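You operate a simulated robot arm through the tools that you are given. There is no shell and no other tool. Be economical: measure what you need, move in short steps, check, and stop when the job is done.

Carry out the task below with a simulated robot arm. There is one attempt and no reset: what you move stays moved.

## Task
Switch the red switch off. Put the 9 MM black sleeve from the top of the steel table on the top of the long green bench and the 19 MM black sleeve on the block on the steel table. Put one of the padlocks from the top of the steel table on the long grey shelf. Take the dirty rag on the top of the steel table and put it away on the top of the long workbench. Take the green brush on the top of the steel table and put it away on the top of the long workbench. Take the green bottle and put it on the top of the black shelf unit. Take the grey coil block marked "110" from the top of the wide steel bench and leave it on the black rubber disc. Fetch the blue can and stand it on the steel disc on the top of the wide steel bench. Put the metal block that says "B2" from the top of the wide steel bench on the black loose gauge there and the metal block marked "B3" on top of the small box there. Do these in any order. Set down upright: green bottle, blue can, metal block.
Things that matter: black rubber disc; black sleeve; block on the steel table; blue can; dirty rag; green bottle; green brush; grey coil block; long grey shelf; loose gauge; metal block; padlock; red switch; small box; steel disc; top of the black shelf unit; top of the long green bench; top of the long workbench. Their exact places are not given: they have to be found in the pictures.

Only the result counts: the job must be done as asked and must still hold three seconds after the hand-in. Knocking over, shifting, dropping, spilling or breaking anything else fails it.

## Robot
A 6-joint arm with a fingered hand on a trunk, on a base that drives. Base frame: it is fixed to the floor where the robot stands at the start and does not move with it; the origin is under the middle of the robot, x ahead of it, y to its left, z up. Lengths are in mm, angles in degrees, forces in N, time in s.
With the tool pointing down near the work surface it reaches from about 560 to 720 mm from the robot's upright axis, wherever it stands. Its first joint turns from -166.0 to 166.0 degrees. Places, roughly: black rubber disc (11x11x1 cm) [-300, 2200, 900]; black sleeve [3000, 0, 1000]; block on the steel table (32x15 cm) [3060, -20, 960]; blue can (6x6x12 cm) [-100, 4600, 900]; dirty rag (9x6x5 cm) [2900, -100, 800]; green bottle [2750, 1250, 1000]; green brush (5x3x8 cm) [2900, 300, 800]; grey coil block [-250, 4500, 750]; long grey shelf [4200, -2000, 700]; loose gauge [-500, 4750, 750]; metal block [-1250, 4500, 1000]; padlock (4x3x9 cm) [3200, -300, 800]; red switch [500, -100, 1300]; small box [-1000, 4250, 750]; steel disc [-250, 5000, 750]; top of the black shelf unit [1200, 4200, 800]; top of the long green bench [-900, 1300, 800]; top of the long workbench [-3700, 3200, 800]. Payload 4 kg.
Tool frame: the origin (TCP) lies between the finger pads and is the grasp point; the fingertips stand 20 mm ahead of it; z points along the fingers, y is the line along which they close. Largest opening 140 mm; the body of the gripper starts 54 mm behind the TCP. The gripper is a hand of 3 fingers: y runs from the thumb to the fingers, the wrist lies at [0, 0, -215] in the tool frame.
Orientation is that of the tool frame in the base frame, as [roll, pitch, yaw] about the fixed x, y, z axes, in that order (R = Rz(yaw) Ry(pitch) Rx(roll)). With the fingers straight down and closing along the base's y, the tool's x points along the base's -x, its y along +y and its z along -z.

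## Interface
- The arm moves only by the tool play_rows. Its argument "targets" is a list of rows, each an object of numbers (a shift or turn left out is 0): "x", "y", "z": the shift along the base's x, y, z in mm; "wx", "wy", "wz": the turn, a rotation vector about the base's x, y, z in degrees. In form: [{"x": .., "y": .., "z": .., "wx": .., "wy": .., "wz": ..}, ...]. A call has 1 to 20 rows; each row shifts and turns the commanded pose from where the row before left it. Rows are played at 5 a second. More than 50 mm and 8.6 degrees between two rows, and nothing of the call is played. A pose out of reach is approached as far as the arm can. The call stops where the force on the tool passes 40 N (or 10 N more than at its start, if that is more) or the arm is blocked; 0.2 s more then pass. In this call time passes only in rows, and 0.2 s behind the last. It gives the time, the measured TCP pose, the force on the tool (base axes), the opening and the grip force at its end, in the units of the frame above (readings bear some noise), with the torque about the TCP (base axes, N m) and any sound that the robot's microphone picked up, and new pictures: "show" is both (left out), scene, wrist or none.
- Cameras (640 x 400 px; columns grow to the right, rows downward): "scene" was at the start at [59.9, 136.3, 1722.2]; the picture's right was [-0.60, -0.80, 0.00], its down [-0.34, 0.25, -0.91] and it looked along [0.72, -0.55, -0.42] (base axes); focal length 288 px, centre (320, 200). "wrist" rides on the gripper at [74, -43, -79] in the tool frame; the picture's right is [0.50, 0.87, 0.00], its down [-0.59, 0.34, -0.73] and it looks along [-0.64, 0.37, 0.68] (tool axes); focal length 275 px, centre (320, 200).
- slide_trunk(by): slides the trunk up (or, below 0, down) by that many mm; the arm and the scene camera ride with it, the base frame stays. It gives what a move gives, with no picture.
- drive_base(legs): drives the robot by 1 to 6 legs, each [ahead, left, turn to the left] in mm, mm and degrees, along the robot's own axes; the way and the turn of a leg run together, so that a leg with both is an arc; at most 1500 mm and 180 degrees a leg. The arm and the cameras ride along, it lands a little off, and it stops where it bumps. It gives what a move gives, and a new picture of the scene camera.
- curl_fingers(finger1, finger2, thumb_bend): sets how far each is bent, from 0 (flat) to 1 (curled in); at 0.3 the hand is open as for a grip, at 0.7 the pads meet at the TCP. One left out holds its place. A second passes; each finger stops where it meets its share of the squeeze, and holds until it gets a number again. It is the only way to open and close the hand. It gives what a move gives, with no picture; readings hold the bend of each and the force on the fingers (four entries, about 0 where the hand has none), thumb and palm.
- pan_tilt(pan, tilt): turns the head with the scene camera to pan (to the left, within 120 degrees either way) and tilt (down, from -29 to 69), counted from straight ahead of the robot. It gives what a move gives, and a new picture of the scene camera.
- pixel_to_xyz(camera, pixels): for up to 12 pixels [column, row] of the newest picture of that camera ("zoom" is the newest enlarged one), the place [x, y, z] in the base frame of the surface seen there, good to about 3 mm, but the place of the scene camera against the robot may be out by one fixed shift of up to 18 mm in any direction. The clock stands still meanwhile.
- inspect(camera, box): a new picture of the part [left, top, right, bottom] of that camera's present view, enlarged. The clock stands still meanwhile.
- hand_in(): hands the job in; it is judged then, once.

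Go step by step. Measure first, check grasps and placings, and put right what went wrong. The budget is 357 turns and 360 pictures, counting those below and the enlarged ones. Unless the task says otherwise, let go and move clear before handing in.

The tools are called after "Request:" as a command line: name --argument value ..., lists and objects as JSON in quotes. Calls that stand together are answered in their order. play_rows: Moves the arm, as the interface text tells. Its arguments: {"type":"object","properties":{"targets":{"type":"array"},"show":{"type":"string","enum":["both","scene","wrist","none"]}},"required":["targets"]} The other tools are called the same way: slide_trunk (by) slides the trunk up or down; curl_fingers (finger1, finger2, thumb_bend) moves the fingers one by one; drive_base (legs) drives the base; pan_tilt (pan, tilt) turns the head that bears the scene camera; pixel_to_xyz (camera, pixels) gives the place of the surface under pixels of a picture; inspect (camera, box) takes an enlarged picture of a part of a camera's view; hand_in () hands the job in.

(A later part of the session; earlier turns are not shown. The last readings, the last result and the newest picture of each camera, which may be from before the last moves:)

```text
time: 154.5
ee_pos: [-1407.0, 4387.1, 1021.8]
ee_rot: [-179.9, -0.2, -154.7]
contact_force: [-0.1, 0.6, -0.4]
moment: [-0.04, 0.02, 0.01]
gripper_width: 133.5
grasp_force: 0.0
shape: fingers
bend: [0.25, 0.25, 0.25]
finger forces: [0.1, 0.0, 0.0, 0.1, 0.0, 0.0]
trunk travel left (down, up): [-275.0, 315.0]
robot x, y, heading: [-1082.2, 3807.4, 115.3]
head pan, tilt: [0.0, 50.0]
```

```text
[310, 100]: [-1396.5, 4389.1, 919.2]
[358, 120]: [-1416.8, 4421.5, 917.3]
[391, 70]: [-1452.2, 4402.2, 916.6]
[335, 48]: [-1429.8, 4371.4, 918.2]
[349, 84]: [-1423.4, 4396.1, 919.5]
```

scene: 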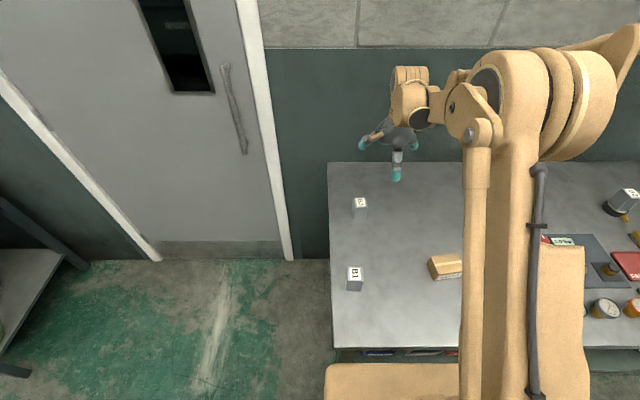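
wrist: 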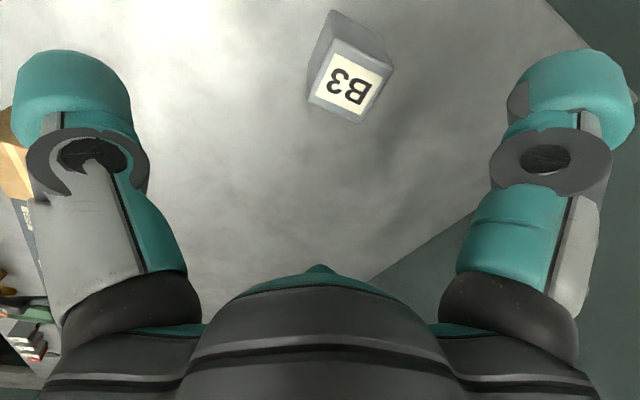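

B3's top centre is [-1424,4396], z=918. Descending to z≈890 and gripping.

Request:
play_rows --targets '[{"x": -17, "y": 9, "z": -40}, {"z": -45}, {"z": -30}, {"z": -16}]' --show "wrist"

Request:
curl_fingers --finger1 0.7 --finger2 0.7 --thumb_bend 0.7

Request:
play_rows --targets '[{"z": 5}, {"z": 10}]' --show "wrist"

```text
time: 155.5
ee_pos: [-1423.9, 4394.7, 890.0]
ee_rot: [-180.0, -0.1, -154.7]
contact_force: [0.0, 0.6, -0.4]
moment: [0.01, -0.01, 0.0]
gripper_width: 133.1
grasp_force: 0.0
shape: fingers
bend: [0.25, 0.25, 0.25]
finger forces: [0.0, 0.0, 0.0, 0.2, 0.1, 0.1]
trunk travel left (down, up): [-275.0, 315.0]
robot x, y, heading: [-1086.1, 3801.5, 115.2]
head pan, tilt: [0.0, 50.0]
```

wrist: 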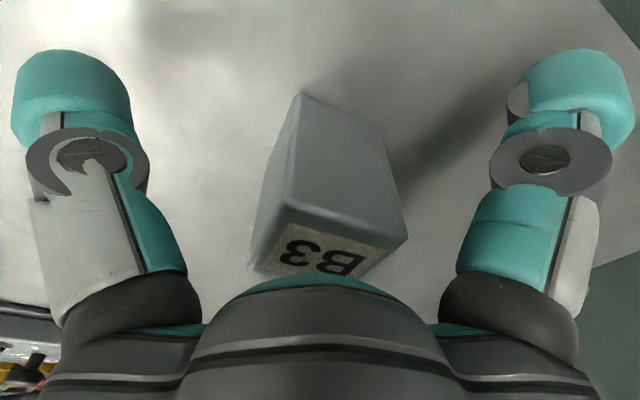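

```text
time: 156.5
ee_pos: [-1423.7, 4396.4, 890.5]
ee_rot: [-179.9, -0.2, -154.7]
contact_force: [-0.3, -1.3, 0.5]
moment: [-0.06, -0.02, 0.04]
gripper_width: 36.3
grasp_force: 16.6
shape: fingers
bend: [0.56, 0.56, 0.63]
finger forces: [9.0, 11.4, 0.0, 0.1, 13.0, 0.0]
trunk travel left (down, up): [-275.0, 315.0]
robot x, y, heading: [-1082.7, 3807.9, 115.4]
head pan, tilt: [0.0, 50.0]
```

```text
time: 157.1
ee_pos: [-1424.7, 4394.3, 905.7]
ee_rot: [-179.9, -0.1, -154.6]
contact_force: [-0.4, -0.3, -8.4]
moment: [-0.09, -0.02, -0.03]
gripper_width: 36.2
grasp_force: 16.4
shape: fingers
bend: [0.56, 0.55, 0.63]
finger forces: [8.6, 11.4, 0.1, 0.1, 12.8, 0.0]
trunk travel left (down, up): [-275.0, 315.0]
robot x, y, heading: [-1084.5, 3801.6, 115.2]
head pan, tilt: [0.0, 50.0]
```

wrist: 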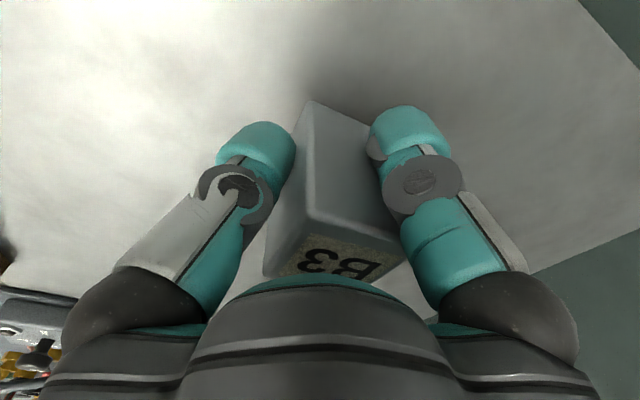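

B3 is held. I'll lift it, then back up 190 and go right 170 to bring the box into range.

Request:
play_rows --targets '[{"z": 40}, {"z": 45}, {"z": 45}, {"z": 45}]' --show "none"

Request:
drive_base --legs '[[-190, 0, 0], [0, -170, 0]]'

Request:
inspect --camera "wrist" --box '[0, 0, 640, 400]'

```text
time: 158.1
ee_pos: [-1425.9, 4393.8, 1082.4]
ee_rot: [180.0, -0.1, -154.7]
contact_force: [0.4, -0.9, -9.0]
moment: [-0.04, 0.01, -0.03]
gripper_width: 35.8
grasp_force: 16.1
shape: fingers
bend: [0.56, 0.55, 0.63]
finger forces: [8.5, 11.2, 0.0, 0.1, 12.9, 0.1]
trunk travel left (down, up): [-275.0, 315.0]
robot x, y, heading: [-1087.4, 3802.4, 115.3]
head pan, tilt: [0.0, 50.0]
```

```text
time: 160.8
ee_pos: [-1182.6, 4297.0, 1079.5]
ee_rot: [-179.9, -0.2, -155.0]
contact_force: [0.8, 0.6, -8.5]
moment: [-0.11, 0.0, 0.01]
gripper_width: 35.7
grasp_force: 16.3
shape: fingers
bend: [0.57, 0.55, 0.63]
finger forces: [8.5, 11.5, 0.0, 0.0, 12.2, 0.1]
trunk travel left (down, up): [-275.0, 315.0]
robot x, y, heading: [-845.7, 3704.1, 114.8]
head pan, tilt: [0.0, 50.0]
```

scene: 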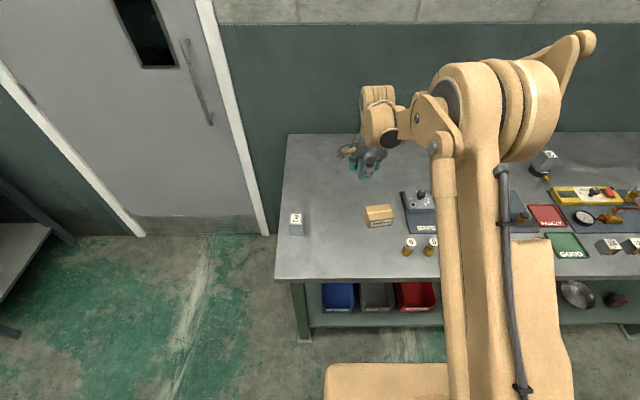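

```text
1.00 times, centred on (320, 200) of wrist (not enlarged: the box is as wide or as high as the picture)
```

zoom: 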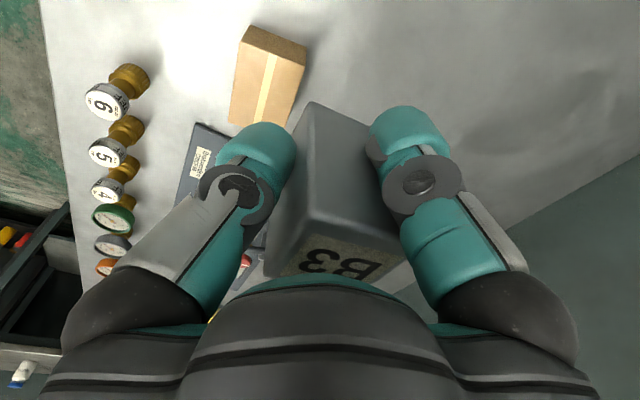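

The box's top is visible at (267,90); measuring box top and block position in the hand.

Request:
pixel_to_xyz --camera "zoom" --pixels '[[243, 48], [302, 68], [232, 118], [288, 115], [267, 85], [312, 202], [403, 240], [270, 268], [378, 275], [340, 225], [313, 110]]'

```text
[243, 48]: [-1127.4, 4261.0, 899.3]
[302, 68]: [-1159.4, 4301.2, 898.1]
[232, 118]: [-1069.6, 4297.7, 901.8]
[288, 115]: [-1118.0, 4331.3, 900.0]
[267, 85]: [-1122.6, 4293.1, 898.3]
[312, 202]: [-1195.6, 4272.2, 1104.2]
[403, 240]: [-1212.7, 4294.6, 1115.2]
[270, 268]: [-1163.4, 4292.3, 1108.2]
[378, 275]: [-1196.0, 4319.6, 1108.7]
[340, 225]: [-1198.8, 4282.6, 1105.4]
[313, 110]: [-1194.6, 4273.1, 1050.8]
```

I'll enlarge the box in the scene view to get its far end.

Request:
inspect --camera "scene" --box '[350, 190, 410, 240]'

```text
8.00 times, centred on (380, 215) of scene
```

zoom: 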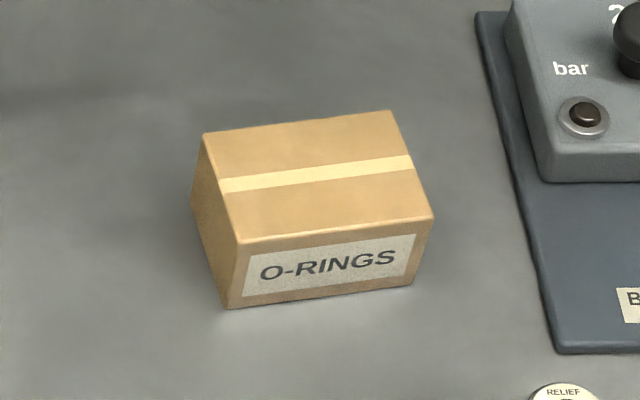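

Request:
pixel_to_xyz --camera "zoom" --pixels '[[206, 136], [388, 114], [430, 214], [242, 240], [317, 176], [300, 60]]'

```text
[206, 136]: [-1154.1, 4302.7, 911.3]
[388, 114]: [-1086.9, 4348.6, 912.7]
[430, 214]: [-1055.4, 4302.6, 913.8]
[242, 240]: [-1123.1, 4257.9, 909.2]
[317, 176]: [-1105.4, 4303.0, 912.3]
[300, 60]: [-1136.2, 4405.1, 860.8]
```

The box's centre is about [-1108.5,4303], top z≈899. Moving the block above it and down to 15 mm clearance.

Request:
play_rows --targets '[{"x": 39.3, "y": 4}, {"x": 39.3, "y": 4}, {"z": -40}, {"z": -40}, {"z": -40}]' --show "wrist"

Request:
inspect --camera "scene" --box '[340, 150, 430, 240]'

```text
time: 161.9
ee_pos: [-1104.4, 4306.4, 960.1]
ee_rot: [-179.9, 0.0, -155.0]
contact_force: [-0.4, 0.6, -9.2]
moment: [-0.05, -0.03, 0.01]
gripper_width: 35.3
grasp_force: 16.4
shape: fingers
bend: [0.57, 0.55, 0.63]
finger forces: [8.9, 11.2, 0.0, 0.0, 12.1, 0.0]
trunk travel left (down, up): [-275.0, 315.0]
robot x, y, heading: [-848.4, 3703.0, 114.9]
head pan, tilt: [0.0, 50.0]
```

wrist: 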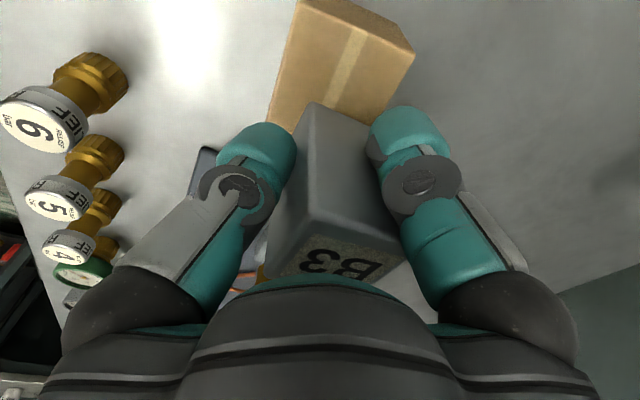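

```text
4.44 times, centred on (385, 195) of scene
```

zoom: 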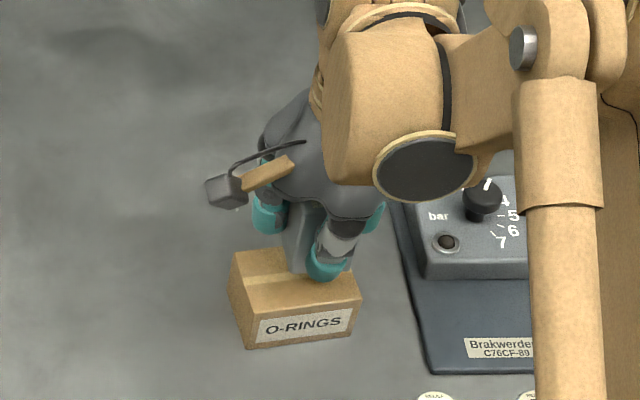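

Aligned over the box. Lowering gently to contact.

Request:
play_rows --targets '[{"z": -8}, {"z": -5}, {"z": -3}, {"z": -2}]' --show "none"

Request:
play_rows --targets '[{"z": -2}]' --show "none"

```text
time: 162.9
ee_pos: [-1106.1, 4304.2, 942.1]
ee_rot: [-179.8, -0.1, -154.9]
contact_force: [0.1, 0.4, -8.1]
moment: [-0.07, -0.02, 0.0]
gripper_width: 35.5
grasp_force: 16.2
shape: fingers
bend: [0.57, 0.55, 0.63]
finger forces: [9.0, 11.1, 0.0, 0.1, 12.2, 0.0]
trunk travel left (down, up): [-275.0, 315.0]
robot x, y, heading: [-843.4, 3703.6, 114.6]
head pan, tilt: [0.0, 50.0]
```

```text
time: 163.3
ee_pos: [-1105.6, 4304.1, 941.1]
ee_rot: [-179.9, -0.1, -155.0]
contact_force: [-0.1, 0.5, -4.6]
moment: [0.09, 0.0, 0.01]
gripper_width: 35.3
grasp_force: 16.3
shape: fingers
bend: [0.57, 0.55, 0.64]
finger forces: [9.1, 11.4, 0.0, 0.0, 11.8, 0.0]
trunk travel left (down, up): [-275.0, 315.0]
robot x, y, heading: [-849.9, 3703.7, 115.2]
head pan, tilt: [0.0, 50.0]
```

Contact is beginning (-4.6 N). One more mm-step, then release.

Request:
play_rows --targets '[{"z": -1}]' --show "none"

Request:
curl_fingers --finger1 0.5 --finger2 0.5 --thumb_bend 0.57

Request:
curl_fingers --finger1 0.25 --finger2 0.25 --thumb_bend 0.25

Request:
play_rows --targets '[{"z": 30}, {"z": 40}, {"z": 45}, {"z": 45}, {"z": 40}]' --show "wrist"

Request:
inspect --camera "scene" --box '[340, 150, 430, 240]'

```text
time: 163.8
ee_pos: [-1104.8, 4304.5, 939.1]
ee_rot: [-180.0, -0.1, -155.0]
contact_force: [1.0, -1.1, 1.2]
moment: [0.17, 0.07, -0.01]
gripper_width: 35.4
grasp_force: 16.9
shape: fingers
bend: [0.57, 0.55, 0.64]
finger forces: [9.7, 12.0, 0.0, 0.0, 11.8, 0.1]
trunk travel left (down, up): [-275.0, 315.0]
robot x, y, heading: [-847.0, 3703.7, 115.1]
head pan, tilt: [0.0, 50.0]
```

```text
time: 164.8
ee_pos: [-1104.8, 4304.3, 940.4]
ee_rot: [-179.9, -0.1, -155.1]
contact_force: [-0.2, 0.8, 0.5]
moment: [0.03, 0.02, -0.03]
gripper_width: 54.3
grasp_force: 0.0
shape: fingers
bend: [0.5, 0.5, 0.56]
finger forces: [0.0, 0.0, 0.0, 0.0, 0.1, 0.0]
trunk travel left (down, up): [-275.0, 315.0]
robot x, y, heading: [-845.7, 3700.5, 114.8]
head pan, tilt: [0.0, 50.0]
```

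```text
time: 165.8
ee_pos: [-1105.8, 4303.8, 939.5]
ee_rot: [-179.9, -0.1, -154.9]
contact_force: [-0.4, 0.1, -0.1]
moment: [-0.02, -0.03, -0.03]
gripper_width: 133.0
grasp_force: 0.1
shape: fingers
bend: [0.25, 0.25, 0.25]
finger forces: [0.0, 0.0, 0.0, 0.1, 0.0, 0.0]
trunk travel left (down, up): [-275.0, 315.0]
robot x, y, heading: [-848.3, 3702.5, 114.9]
head pan, tilt: [0.0, 50.0]
```

```text
time: 166.9
ee_pos: [-1104.6, 4300.8, 1141.3]
ee_rot: [-180.0, -0.1, -155.1]
contact_force: [0.5, -0.7, -0.1]
moment: [0.03, 0.0, 0.0]
gripper_width: 133.1
grasp_force: 0.0
shape: fingers
bend: [0.25, 0.25, 0.25]
finger forces: [0.0, 0.1, 0.1, 0.0, 0.0, 0.1]
trunk travel left (down, up): [-275.0, 315.0]
robot x, y, heading: [-845.9, 3702.7, 115.0]
head pan, tilt: [0.0, 50.0]
```

wrist: 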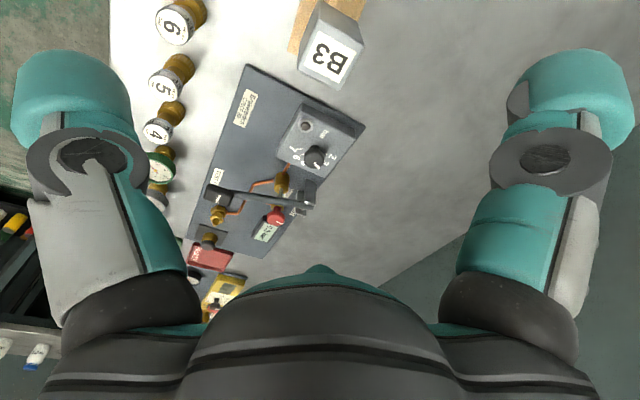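

```text
4.44 times, centred on (385, 195) of scene
```

zoom: 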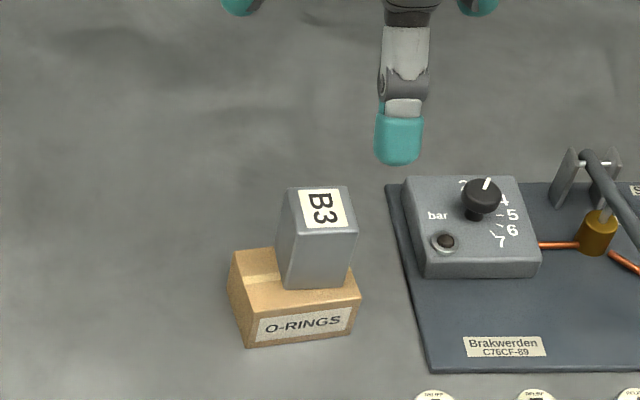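

B3 stands upright on the box. Next the 110 coil: driving right 830 and back 125 to face it.

Request:
drive_base --legs '[[-125, 0, 0], [0, -830, 0]]'

Request:
inspect --camera "scene" --box '[230, 130, 430, 255]'

```text
time: 172.2
ee_pos: [-304.5, 4536.3, 1139.7]
ee_rot: [-179.9, -0.1, -155.2]
contact_force: [-0.1, 0.0, 0.0]
moment: [0.0, 0.0, 0.0]
gripper_width: 133.4
grasp_force: 0.1
shape: fingers
bend: [0.25, 0.25, 0.25]
finger forces: [0.0, 0.0, 0.1, 0.0, 0.0, 0.0]
trunk travel left (down, up): [-275.0, 315.0]
robot x, y, heading: [-50.1, 3937.3, 115.1]
head pan, tilt: [0.0, 50.0]
```

scene: 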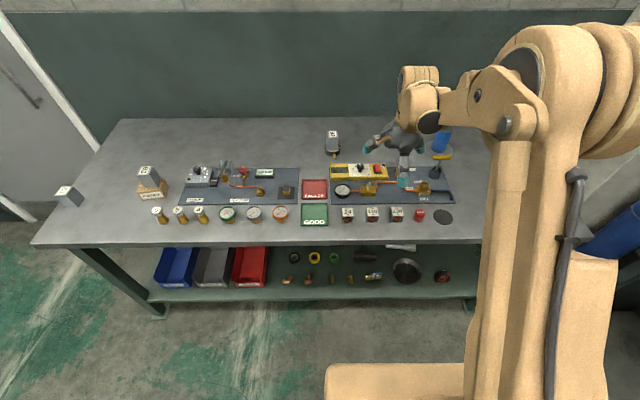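

```text
3.20 times, centred on (330, 192) of scene
```

zoom: 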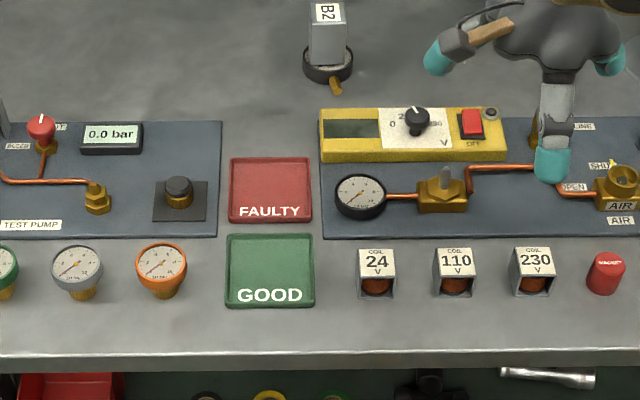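

I'll lower the hand a little above the coil and look with the wrist camera.

Request:
curl_fingers --finger1 0.38 --finger2 0.38 --thumb_bend 0.38

Request:
play_rows --targets '[{"x": -6, "y": -20, "z": -40}, {"z": -45}, {"z": -30}]' --show "wrist"

```text
time: 173.2
ee_pos: [-305.8, 4535.6, 1141.1]
ee_rot: [-179.8, -0.2, -155.1]
contact_force: [-0.8, -0.6, -0.1]
moment: [-0.02, 0.0, 0.01]
gripper_width: 101.4
grasp_force: 0.0
shape: fingers
bend: [0.38, 0.38, 0.38]
finger forces: [0.0, 0.0, 0.1, 0.0, 0.1, 0.0]
trunk travel left (down, up): [-275.0, 315.0]
robot x, y, heading: [-49.9, 3939.6, 114.8]
head pan, tilt: [0.0, 50.0]
```

```text
time: 174.0
ee_pos: [-311.9, 4515.7, 1025.3]
ee_rot: [-179.9, -0.1, -155.2]
contact_force: [-0.2, -0.6, -0.3]
moment: [0.0, -0.01, 0.01]
gripper_width: 101.2
grasp_force: 0.0
shape: fingers
bend: [0.38, 0.38, 0.38]
finger forces: [0.1, 0.0, 0.0, 0.0, 0.1, 0.0]
trunk travel left (down, up): [-275.0, 315.0]
robot x, y, heading: [-49.8, 3935.4, 114.8]
head pan, tilt: [0.0, 50.0]
```

wrist: 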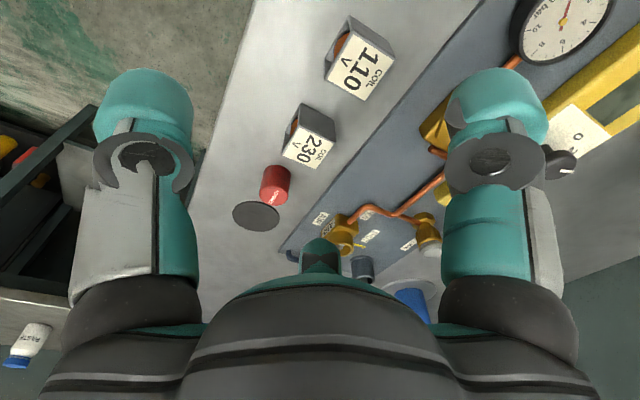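

Request:
pixel_to_xyz --camera "wrist" --pixels '[[326, 77], [364, 97], [394, 55], [352, 30], [361, 65], [385, 105], [292, 155], [310, 145], [335, 125], [255, 215]]'

```text
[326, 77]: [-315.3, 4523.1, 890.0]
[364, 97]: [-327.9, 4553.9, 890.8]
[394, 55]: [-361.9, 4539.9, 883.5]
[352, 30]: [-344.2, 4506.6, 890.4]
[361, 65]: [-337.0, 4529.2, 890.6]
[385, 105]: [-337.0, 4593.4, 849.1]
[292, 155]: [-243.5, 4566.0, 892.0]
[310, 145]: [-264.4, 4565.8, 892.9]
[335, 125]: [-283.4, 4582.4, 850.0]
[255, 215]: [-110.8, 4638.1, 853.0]
```

Coil 110's top is centred at [-337,4531], z=890 (34 mm square, 40 tall). Descending to z≈877 and gripping.

Request:
play_rows --targets '[{"x": -25.3, "y": 15.2}, {"z": -45}, {"z": -45}, {"z": -40}, {"z": -18}]' --show "wrist"

Request:
curl_fingers --finger1 0.7 --finger2 0.7 --thumb_bend 0.7

Request:
play_rows --targets '[{"z": 5}, {"z": 10}]' --show "wrist"

```text
time: 175.2
ee_pos: [-335.8, 4530.0, 877.2]
ee_rot: [-179.9, -0.2, -155.3]
contact_force: [-0.4, 0.2, 0.6]
moment: [0.03, 0.01, 0.0]
gripper_width: 101.3
grasp_force: 0.0
shape: fingers
bend: [0.38, 0.38, 0.38]
finger forces: [0.1, 0.0, 0.0, 0.1, 0.0, 0.1]
trunk travel left (down, up): [-275.0, 315.0]
robot x, y, heading: [-51.2, 3936.3, 114.9]
head pan, tilt: [0.0, 50.0]
```

wrist: 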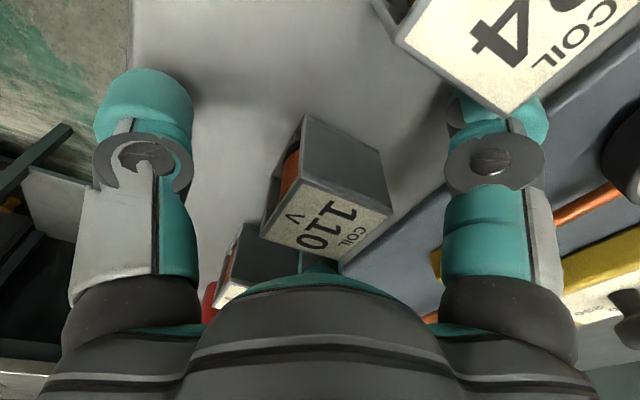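

```text
time: 176.2
ee_pos: [-337.0, 4531.5, 877.7]
ee_rot: [-179.9, -0.1, -155.3]
contact_force: [-0.5, 0.5, 0.1]
moment: [-0.03, 0.01, 0.02]
gripper_width: 31.6
grasp_force: 14.7
shape: fingers
bend: [0.58, 0.58, 0.64]
finger forces: [8.6, 8.9, 0.1, 0.0, 11.9, 0.1]
trunk travel left (down, up): [-275.0, 315.0]
robot x, y, heading: [-48.9, 3937.2, 115.1]
head pan, tilt: [0.0, 50.0]
```

```text
time: 176.8
ee_pos: [-335.9, 4531.3, 893.3]
ee_rot: [-180.0, -0.1, -155.2]
contact_force: [0.8, 0.8, -1.1]
moment: [0.0, -0.01, -0.01]
gripper_width: 31.6
grasp_force: 15.0
shape: fingers
bend: [0.58, 0.58, 0.64]
finger forces: [8.6, 8.9, 0.0, 0.0, 11.9, 0.1]
trunk travel left (down, up): [-275.0, 315.0]
robot x, y, heading: [-49.2, 3937.1, 115.0]
head pan, tilt: [0.0, 50.0]
```

wrist: 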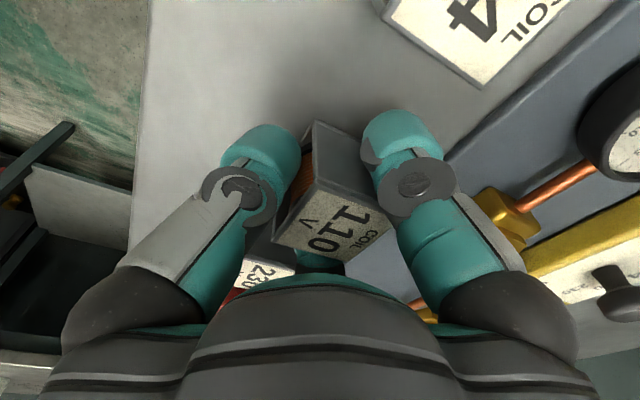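

The coil is held. I'll lift it, back away 300 from the bench, turn round and look for the black rubber disc.

Request:
play_rows --targets '[{"z": 40}, {"z": 45}, {"z": 45}, {"z": 45}, {"z": 45}]' --show "none"

Request:
drive_base --legs '[[-350, 0, 0], [0, 0, 178]]'

Request:
pan_tilt --pan 0 --tilt 30

```text
time: 178.0
ee_pos: [-338.4, 4530.7, 1113.5]
ee_rot: [179.9, -0.1, -155.2]
contact_force: [-0.5, 0.4, -1.6]
moment: [0.0, 0.0, -0.03]
gripper_width: 31.7
grasp_force: 14.4
shape: fingers
bend: [0.58, 0.58, 0.64]
finger forces: [8.6, 8.9, 0.0, 0.0, 11.7, 0.0]
trunk travel left (down, up): [-275.0, 315.0]
robot x, y, heading: [-49.7, 3936.5, 115.0]
head pan, tilt: [0.0, 50.0]
```

```text
time: 187.6
ee_pos: [386.9, 3029.3, 1113.4]
ee_rot: [-179.8, -0.1, 24.9]
contact_force: [0.2, 1.0, -1.7]
moment: [-0.01, 0.01, -0.02]
gripper_width: 30.5
grasp_force: 13.8
shape: fingers
bend: [0.58, 0.58, 0.65]
finger forces: [8.7, 8.7, 0.0, 0.1, 10.2, 0.0]
trunk travel left (down, up): [-275.0, 315.0]
robot x, y, heading: [94.2, 3618.9, -65.1]
head pan, tilt: [0.0, 50.0]
```

scene: 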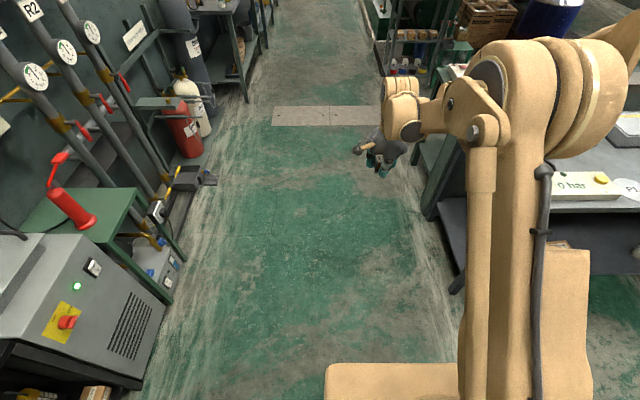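

```text
time: 188.4
ee_pos: [386.7, 3030.0, 1112.5]
ee_rot: [-179.9, -0.1, 25.0]
contact_force: [-0.4, -0.3, -1.6]
moment: [0.04, 0.02, 0.0]
gripper_width: 30.4
grasp_force: 13.7
shape: fingers
bend: [0.58, 0.58, 0.65]
finger forces: [8.8, 8.8, 0.0, 0.1, 10.1, 0.0]
trunk travel left (down, up): [-275.0, 315.0]
robot x, y, heading: [98.7, 3622.6, -64.8]
head pan, tilt: [0.0, 30.0]
```

scene: 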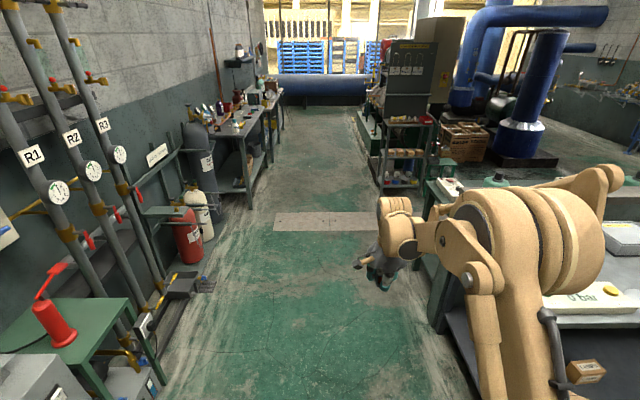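

The benches are to the right; panning there.

Request:
pan_tilt --pan -60 --tilt 30

```text
time: 189.7
ee_pos: [387.2, 3028.9, 1113.7]
ee_rot: [-179.9, -0.1, 24.9]
contact_force: [0.5, -0.6, -0.9]
moment: [-0.01, 0.01, 0.01]
gripper_width: 30.9
grasp_force: 14.1
shape: fingers
bend: [0.58, 0.58, 0.65]
finger forces: [8.7, 8.8, 0.1, 0.0, 10.2, 0.1]
trunk travel left (down, up): [-275.0, 315.0]
robot x, y, heading: [98.0, 3618.3, -65.2]
head pan, tilt: [-60.0, 30.0]
```

scene: 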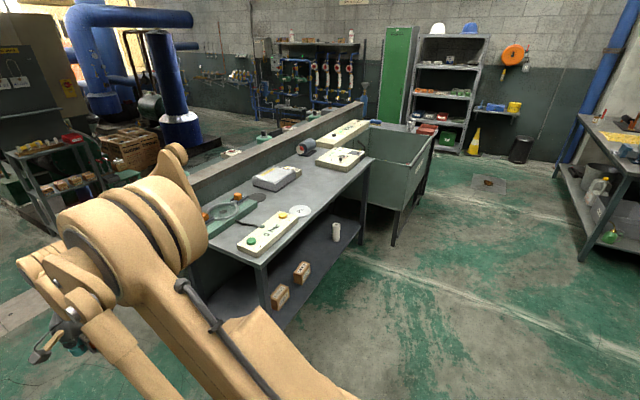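

The bench has a dark ellipse near (255,197). Enlarging and measuring.

Request:
inspect --camera "scene" --box '[190, 110, 390, 270]'

Request:
pixel_to_xyz --camera "scene" --pixels '[[255, 197], [300, 212], [230, 212], [277, 178], [308, 147], [250, 250], [370, 160], [200, 220], [340, 157], [600, 135], [300, 170], [265, 240]]'

```text
2.50 times, centred on (290, 190) of scene
```

zoom: 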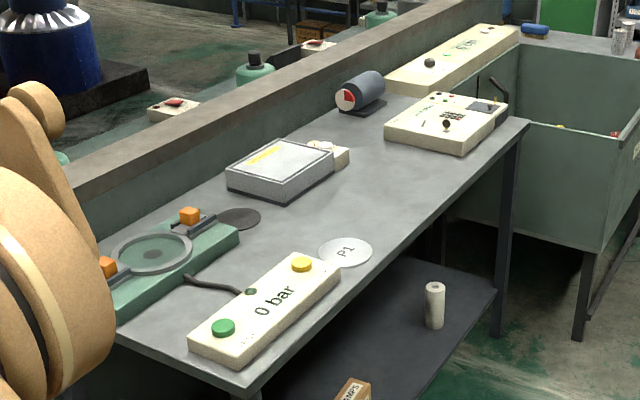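

```text
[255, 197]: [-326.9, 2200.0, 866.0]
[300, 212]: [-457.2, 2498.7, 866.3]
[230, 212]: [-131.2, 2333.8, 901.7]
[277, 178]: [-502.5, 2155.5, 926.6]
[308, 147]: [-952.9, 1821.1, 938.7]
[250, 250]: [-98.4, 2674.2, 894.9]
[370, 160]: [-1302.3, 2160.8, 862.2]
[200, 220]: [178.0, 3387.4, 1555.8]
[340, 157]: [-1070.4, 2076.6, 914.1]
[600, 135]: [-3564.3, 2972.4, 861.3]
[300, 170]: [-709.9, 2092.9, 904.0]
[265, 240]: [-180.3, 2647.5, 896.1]
```

The black rubber disc is at [-327,2200,866]. I'll drive right 970 and then ahead 380 to bring it into range.

Request:
drive_base --legs '[[0, -970, 0], [330, 0, 0]]'

Request:
pan_tilt --pan 0 --tilt 45

```text
time: 196.6
ee_pos: [-357.8, 2320.0, 1112.9]
ee_rot: [-180.0, 0.0, 24.7]
contact_force: [-0.2, 0.6, -1.5]
moment: [0.04, -0.01, -0.01]
gripper_width: 30.4
grasp_force: 13.7
shape: fingers
bend: [0.58, 0.58, 0.65]
finger forces: [8.7, 8.7, 0.1, 0.0, 10.2, 0.1]
trunk travel left (down, up): [-275.0, 315.0]
robot x, y, heading: [-644.3, 2916.2, -65.1]
head pan, tilt: [-60.0, 30.0]
```

scene: 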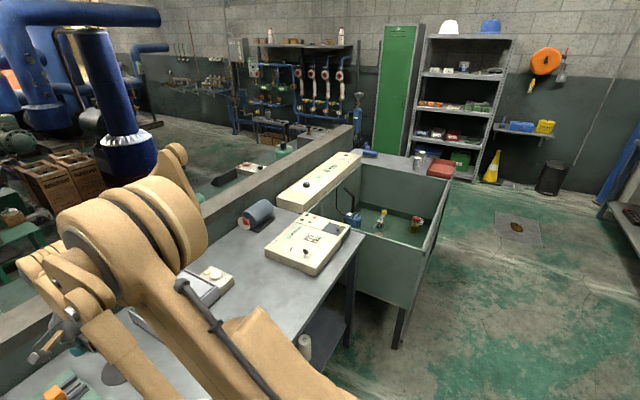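

```text
time: 197.9
ee_pos: [-358.3, 2320.8, 1112.9]
ee_rot: [-179.9, 0.0, 24.7]
contact_force: [0.4, -1.6, -1.3]
moment: [0.05, -0.01, -0.02]
gripper_width: 30.6
grasp_force: 13.4
shape: fingers
bend: [0.58, 0.58, 0.65]
finger forces: [8.7, 8.8, 0.1, 0.1, 10.2, 0.0]
trunk travel left (down, up): [-275.0, 315.0]
robot x, y, heading: [-645.7, 2917.4, -65.4]
head pan, tilt: [0.0, 45.0]
```

scene: 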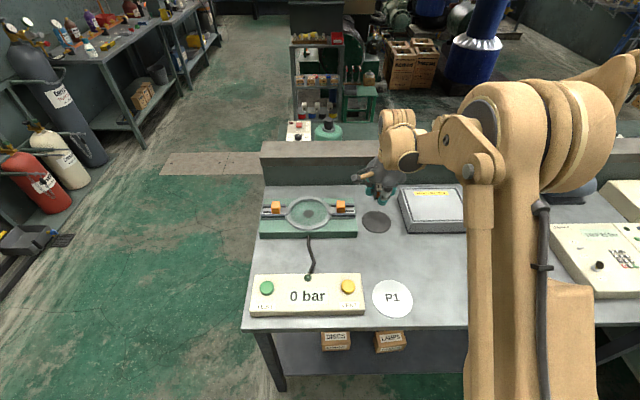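

The black disc is at (376,222). Measuring it and the bench edge.

Request:
pixel_to_xyz --camera "scene" --pixels '[[376, 222], [362, 223], [391, 223], [377, 233], [376, 212], [300, 322], [460, 325], [345, 215], [400, 215], [410, 232]]'

```text
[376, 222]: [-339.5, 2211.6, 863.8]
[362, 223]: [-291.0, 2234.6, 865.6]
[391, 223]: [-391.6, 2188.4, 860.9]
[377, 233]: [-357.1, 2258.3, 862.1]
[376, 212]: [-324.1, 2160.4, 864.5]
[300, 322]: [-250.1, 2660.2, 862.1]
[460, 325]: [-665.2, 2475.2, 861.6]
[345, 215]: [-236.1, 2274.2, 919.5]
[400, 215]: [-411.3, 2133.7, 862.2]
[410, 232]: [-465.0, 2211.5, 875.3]
```

Disc centre about [-341,2210], 659 mm away after driving 110 ahead.

Request:
drive_base --legs '[[110, 0, 0]]'

Request:
inspect --camera "wrist" --box '[0, 0, 640, 400]'

```text
time: 199.1
ee_pos: [-309.9, 2221.3, 1112.3]
ee_rot: [180.0, -0.1, 24.7]
contact_force: [-0.4, 0.4, -1.9]
moment: [0.05, 0.06, -0.04]
gripper_width: 30.5
grasp_force: 13.6
shape: fingers
bend: [0.58, 0.58, 0.65]
finger forces: [8.8, 8.8, 0.0, 0.1, 10.2, 0.0]
trunk travel left (down, up): [-275.0, 315.0]
robot x, y, heading: [-600.6, 2814.0, -65.5]
head pan, tilt: [0.0, 45.0]
```

scene: 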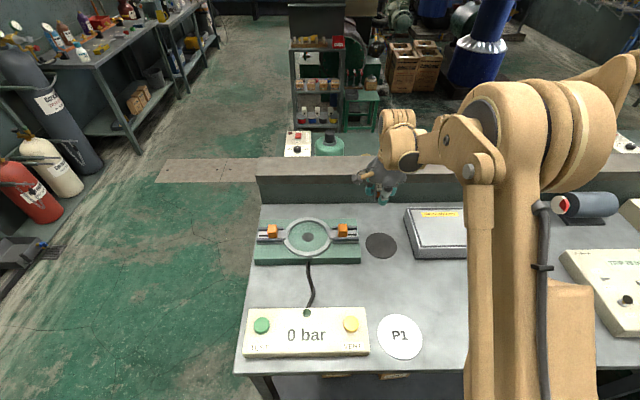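

```text
1.00 times, centred on (320, 200) of wrist (not enlarged: the box is as wide or as high as the picture)
```

zoom: 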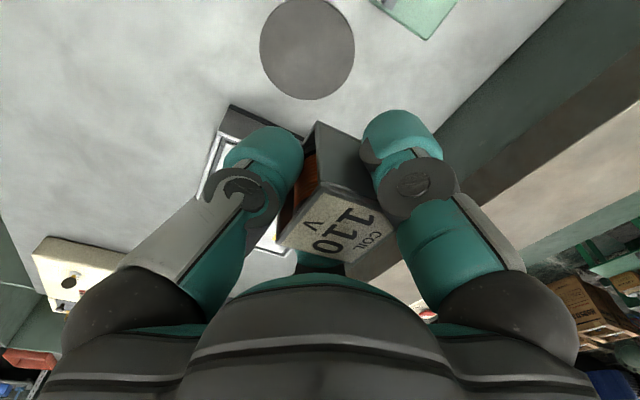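

The disc is clear in the wrist view at (307,48). Measuring its rim and the coil in the hand.

Request:
pixel_to_xyz --camera "zoom" --pixels '[[263, 45], [351, 45], [307, 4], [307, 96], [307, 48], [318, 182], [395, 210], [283, 235], [355, 262], [340, 225]]'

```text
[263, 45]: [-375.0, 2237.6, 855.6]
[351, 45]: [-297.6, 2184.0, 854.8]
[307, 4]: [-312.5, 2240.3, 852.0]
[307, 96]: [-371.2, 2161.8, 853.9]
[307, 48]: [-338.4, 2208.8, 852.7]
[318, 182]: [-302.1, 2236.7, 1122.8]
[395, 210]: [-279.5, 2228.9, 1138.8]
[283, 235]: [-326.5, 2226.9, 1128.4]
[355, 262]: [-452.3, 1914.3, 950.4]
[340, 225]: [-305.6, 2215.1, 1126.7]
```

Disc centre [-338,2207], z≈854. Moving over and lowering.

Request:
play_rows --targets '[{"x": -31, "y": -10}, {"z": -45}, {"z": -45}, {"z": -45}, {"z": -45}, {"z": -35}]' --show "wrist"

```text
time: 200.4
ee_pos: [-344.1, 2213.2, 899.8]
ee_rot: [-179.9, -0.1, 24.7]
contact_force: [-0.7, 0.4, -2.0]
moment: [0.02, 0.02, 0.03]
gripper_width: 30.3
grasp_force: 13.7
shape: fingers
bend: [0.58, 0.58, 0.65]
finger forces: [8.9, 9.0, 0.1, 0.0, 10.1, 0.0]
trunk travel left (down, up): [-275.0, 315.0]
robot x, y, heading: [-600.7, 2818.0, -65.3]
head pan, tilt: [0.0, 45.0]
```

wrist: 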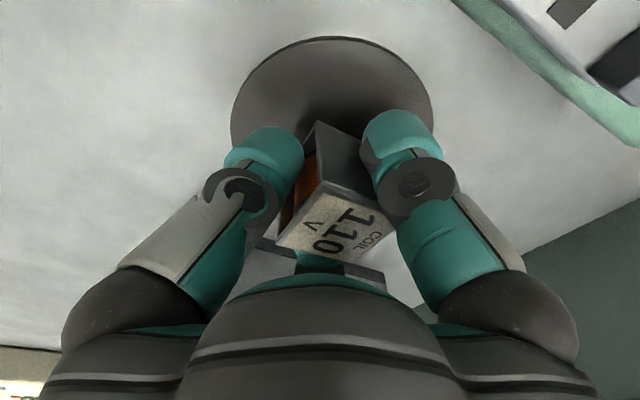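

Well over the disc. Lowering gently to contact.

Request:
play_rows --targets '[{"x": 2, "y": -2, "z": -6}, {"z": -4}, {"z": -3}, {"z": -2}]' --show "none"

Request:
play_rows --targets '[{"z": -2}]' --show "none"

```text
time: 201.4
ee_pos: [-341.0, 2209.8, 883.8]
ee_rot: [-179.9, 0.0, 24.7]
contact_force: [0.4, 0.0, -2.0]
moment: [0.0, 0.02, 0.0]
gripper_width: 30.3
grasp_force: 14.3
shape: fingers
bend: [0.58, 0.58, 0.65]
finger forces: [8.8, 9.1, 0.1, 0.0, 10.1, 0.1]
trunk travel left (down, up): [-275.0, 315.0]
robot x, y, heading: [-602.0, 2817.2, -65.2]
head pan, tilt: [0.0, 45.0]
```

```text
time: 201.8
ee_pos: [-340.9, 2211.1, 880.6]
ee_rot: [-179.9, -0.2, 24.6]
contact_force: [-1.1, -0.5, -1.3]
moment: [0.01, 0.01, 0.03]
gripper_width: 30.1
grasp_force: 13.4
shape: fingers
bend: [0.58, 0.58, 0.65]
finger forces: [8.9, 9.2, 0.0, 0.0, 9.9, 0.0]
trunk travel left (down, up): [-275.0, 315.0]
robot x, y, heading: [-596.9, 2816.6, -65.2]
head pan, tilt: [0.0, 45.0]
```

Request:
play_rows --targets '[{"z": -2}]' --show "none"

```text
time: 202.2
ee_pos: [-340.7, 2211.9, 880.0]
ee_rot: [179.9, 0.0, 24.7]
contact_force: [1.9, -4.3, 21.1]
moment: [-0.55, -0.11, 0.03]
gripper_width: 30.3
grasp_force: 24.7
shape: fingers
bend: [0.58, 0.58, 0.65]
finger forces: [16.3, 21.6, 0.0, 0.0, 9.9, 0.0]
trunk travel left (down, up): [-275.0, 315.0]
robot x, y, heading: [-601.0, 2816.9, -65.2]
head pan, tilt: [0.0, 45.0]
```

Firm contact (+21 N). Releasing and rising.

Request:
play_rows --targets '[{"z": 1}]' --show "none"

Request:
curl_fingers --finger1 0.5 --finger2 0.5 --thumb_bend 0.55

Request:
curl_fingers --finger1 0.35 --finger2 0.35 --thumb_bend 0.35

Request:
play_rows --targets '[{"z": 30}, {"z": 45}, {"z": 45}, {"z": 45}, {"z": 45}, {"z": 45}, {"z": 45}]'

```text
time: 202.7
ee_pos: [-341.0, 2211.4, 880.3]
ee_rot: [-180.0, -0.1, 24.8]
contact_force: [2.2, -3.4, 11.5]
moment: [-0.44, -0.06, 0.05]
gripper_width: 30.4
grasp_force: 19.0
shape: fingers
bend: [0.58, 0.58, 0.65]
finger forces: [12.8, 17.1, 0.1, 0.1, 9.6, 0.0]
trunk travel left (down, up): [-275.0, 315.0]
robot x, y, heading: [-594.4, 2819.5, -65.4]
head pan, tilt: [0.0, 45.0]
```

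```text
time: 203.7
ee_pos: [-342.4, 2212.7, 881.7]
ee_rot: [180.0, 0.0, 24.7]
contact_force: [2.3, 2.5, 24.3]
moment: [-0.38, -0.13, 0.15]
gripper_width: 48.0
grasp_force: 11.8
shape: fingers
bend: [0.53, 0.54, 0.55]
finger forces: [9.9, 12.7, 0.0, 0.0, 0.9, 0.0]
trunk travel left (down, up): [-275.0, 315.0]
robot x, y, heading: [-599.7, 2817.7, -65.5]
head pan, tilt: [0.0, 45.0]
```

```text
time: 204.7
ee_pos: [-341.9, 2213.2, 881.7]
ee_rot: [179.9, 0.0, 24.7]
contact_force: [-0.2, 9.6, 20.6]
moment: [-0.46, 0.51, -0.23]
gripper_width: 109.5
grasp_force: 10.4
shape: fingers
bend: [0.35, 0.49, 0.35]
finger forces: [0.0, 20.5, 0.1, 0.0, 0.0, 0.1]
trunk travel left (down, up): [-275.0, 315.0]
robot x, y, heading: [-598.4, 2818.6, -65.1]
head pan, tilt: [0.0, 45.0]
```

```text
time: 206.2
ee_pos: [-339.9, 2214.7, 1181.4]
ee_rot: [-179.9, -0.1, 24.6]
contact_force: [-0.5, -1.1, -0.4]
moment: [-0.03, 0.0, -0.04]
gripper_width: 109.7
grasp_force: 0.0
shape: fingers
bend: [0.35, 0.35, 0.35]
finger forces: [0.0, 0.1, 0.1, 0.0, 0.0, 0.0]
trunk travel left (down, up): [-275.0, 315.0]
robot x, y, heading: [-602.9, 2815.1, -65.4]
head pan, tilt: [0.0, 45.0]
```

scene: 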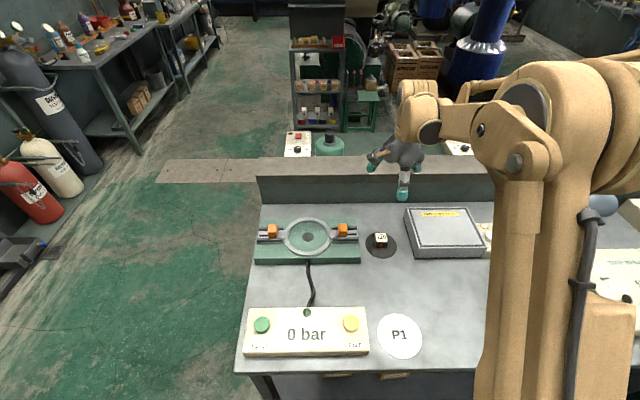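
wrist: 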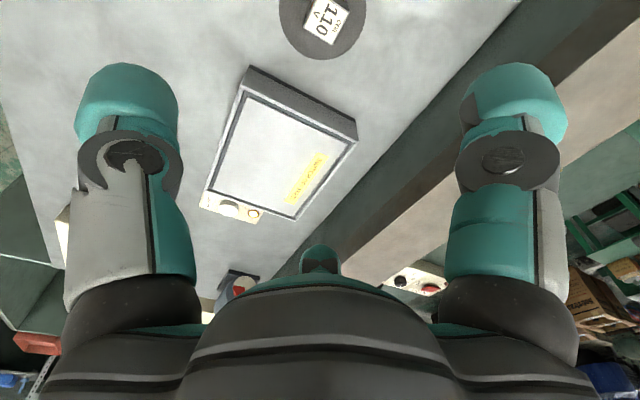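

The coil sits on the black disc. Finger 2 had pressed something while opening, so I'll check that the disc and its neighbours didn't shift.

Request:
inspect --camera "scene" --box '[330, 195, 490, 295]'

Request:
pixel_to_xyz --camera "scene" --pixels '[[381, 237], [365, 245], [397, 245], [381, 257], [408, 250], [405, 210]]'

```text
4.00 times, centred on (410, 245) of scene
```

zoom: 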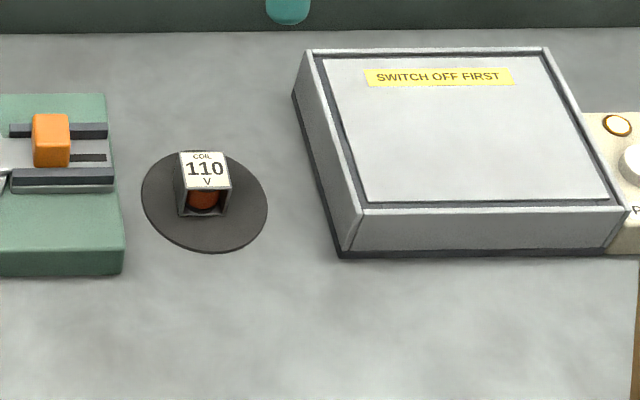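

```text
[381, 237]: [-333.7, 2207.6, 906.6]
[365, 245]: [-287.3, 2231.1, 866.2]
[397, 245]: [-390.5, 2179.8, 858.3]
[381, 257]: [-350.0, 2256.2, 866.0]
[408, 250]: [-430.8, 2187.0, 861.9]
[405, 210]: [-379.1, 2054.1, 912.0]
```

The coil rests well inside the disc and nothing moved. Now I'll draw the arm in and drive round toward the steel table, turning to face the wall.

Request:
play_rows --targets '[{"x": -16, "y": 36, "z": 30}, {"x": -16, "y": 36, "z": 30}, {"x": -16, "y": 36, "z": 30}, {"x": -16, "y": 36, "z": 30}, {"x": -16, "y": 36, "z": 30}, {"x": -16, "y": 36, "z": 30}]' --show "none"

Request:
drive_base --legs '[[0, 1250, 0], [0, 0, 90], [0, -1300, 0]]'

```text
time: 207.7
ee_pos: [-438.3, 2433.5, 1361.1]
ee_rot: [-180.0, -0.2, 24.7]
contact_force: [-0.3, 0.4, 0.0]
moment: [0.03, -0.01, -0.04]
gripper_width: 109.8
grasp_force: 0.1
shape: fingers
bend: [0.35, 0.35, 0.35]
finger forces: [0.0, 0.1, 0.0, 0.0, 0.0, 0.0]
trunk travel left (down, up): [-275.0, 315.0]
robot x, y, heading: [-598.4, 2819.6, -65.2]
head pan, tilt: [0.0, 45.0]
```

```text
time: 223.8
ee_pos: [1433.8, 2303.8, 1358.5]
ee_rot: [-180.0, -0.1, 113.0]
contact_force: [-0.7, 0.0, -0.4]
moment: [0.0, 0.01, 0.03]
gripper_width: 109.5
grasp_force: 0.0
shape: fingers
bend: [0.35, 0.35, 0.35]
finger forces: [0.0, 0.0, 0.1, 0.0, 0.0, 0.0]
trunk travel left (down, up): [-275.0, 315.0]
robot x, y, heading: [1044.0, 2156.3, 23.2]
head pan, tilt: [0.0, 45.0]
```

scene: 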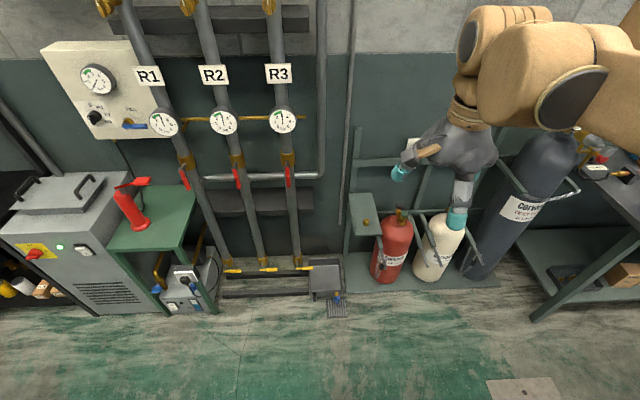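

Next I'll continue right along the wall toward the steel table (v ≈ -1000), first halfway.

Request:
drive_base --legs '[[0, 0, 2], [0, -1250, 0], [0, -1250, 0]]'

Request:
pan_tilt --pan -10 --tilt 35

```text
time: 236.5
ee_pos: [2482.9, 15.0, 1359.1]
ee_rot: [180.0, -0.1, 114.0]
contact_force: [-0.5, -0.1, -0.5]
moment: [0.03, 0.03, 0.01]
gripper_width: 109.6
grasp_force: 0.0
shape: fingers
bend: [0.35, 0.35, 0.35]
finger forces: [0.1, 0.0, 0.0, 0.0, 0.0, 0.1]
trunk travel left (down, up): [-275.0, 315.0]
robot x, y, heading: [2093.3, -143.7, 24.0]
head pan, tilt: [0.0, 45.0]
```

scene: 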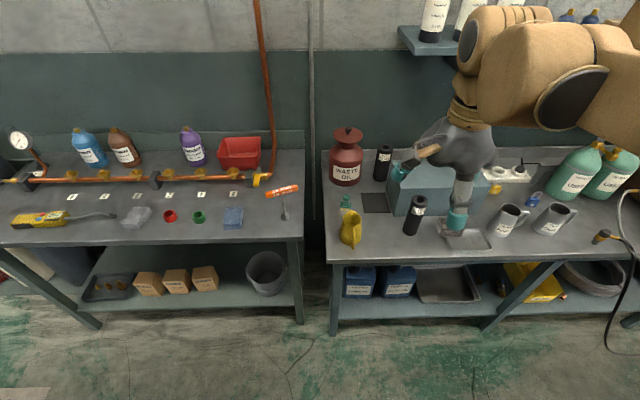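

```text
time: 237.2
ee_pos: [2482.5, 14.4, 1359.9]
ee_rot: [179.9, 0.0, 114.0]
contact_force: [-0.7, -0.3, 0.1]
moment: [-0.01, -0.02, 0.0]
gripper_width: 109.9
grasp_force: 0.1
shape: fingers
bend: [0.35, 0.35, 0.35]
finger forces: [0.1, 0.0, 0.1, 0.0, 0.0, 0.0]
trunk travel left (down, up): [-275.0, 315.0]
robot x, y, heading: [2095.8, -145.1, 24.2]
head pan, tilt: [-10.0, 35.0]
```

scene: 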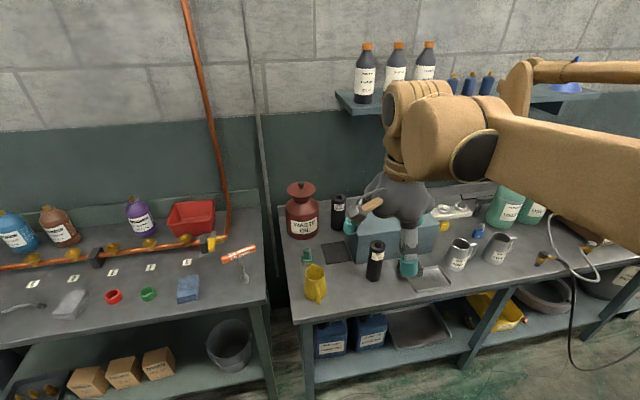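

The steel table is in view: black sleeves, teal block, brush, etc. I'll enlarge it in parts.

Request:
inspect --camera "scene" --box '[270, 170, 450, 310]'

Request:
inspect --camera "scene" --box '[420, 170, 640, 310]'

```text
2.86 times, centred on (360, 240) of scene
```

zoom: 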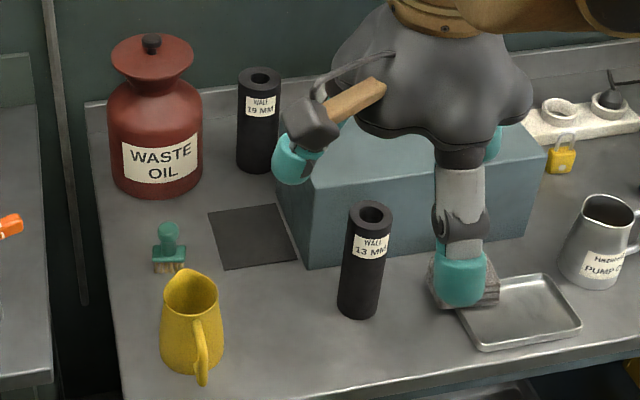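

```text
2.86 times, centred on (530, 240) of scene
```

zoom: 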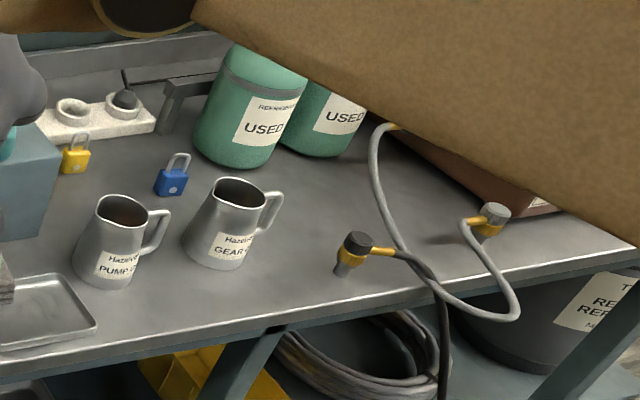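

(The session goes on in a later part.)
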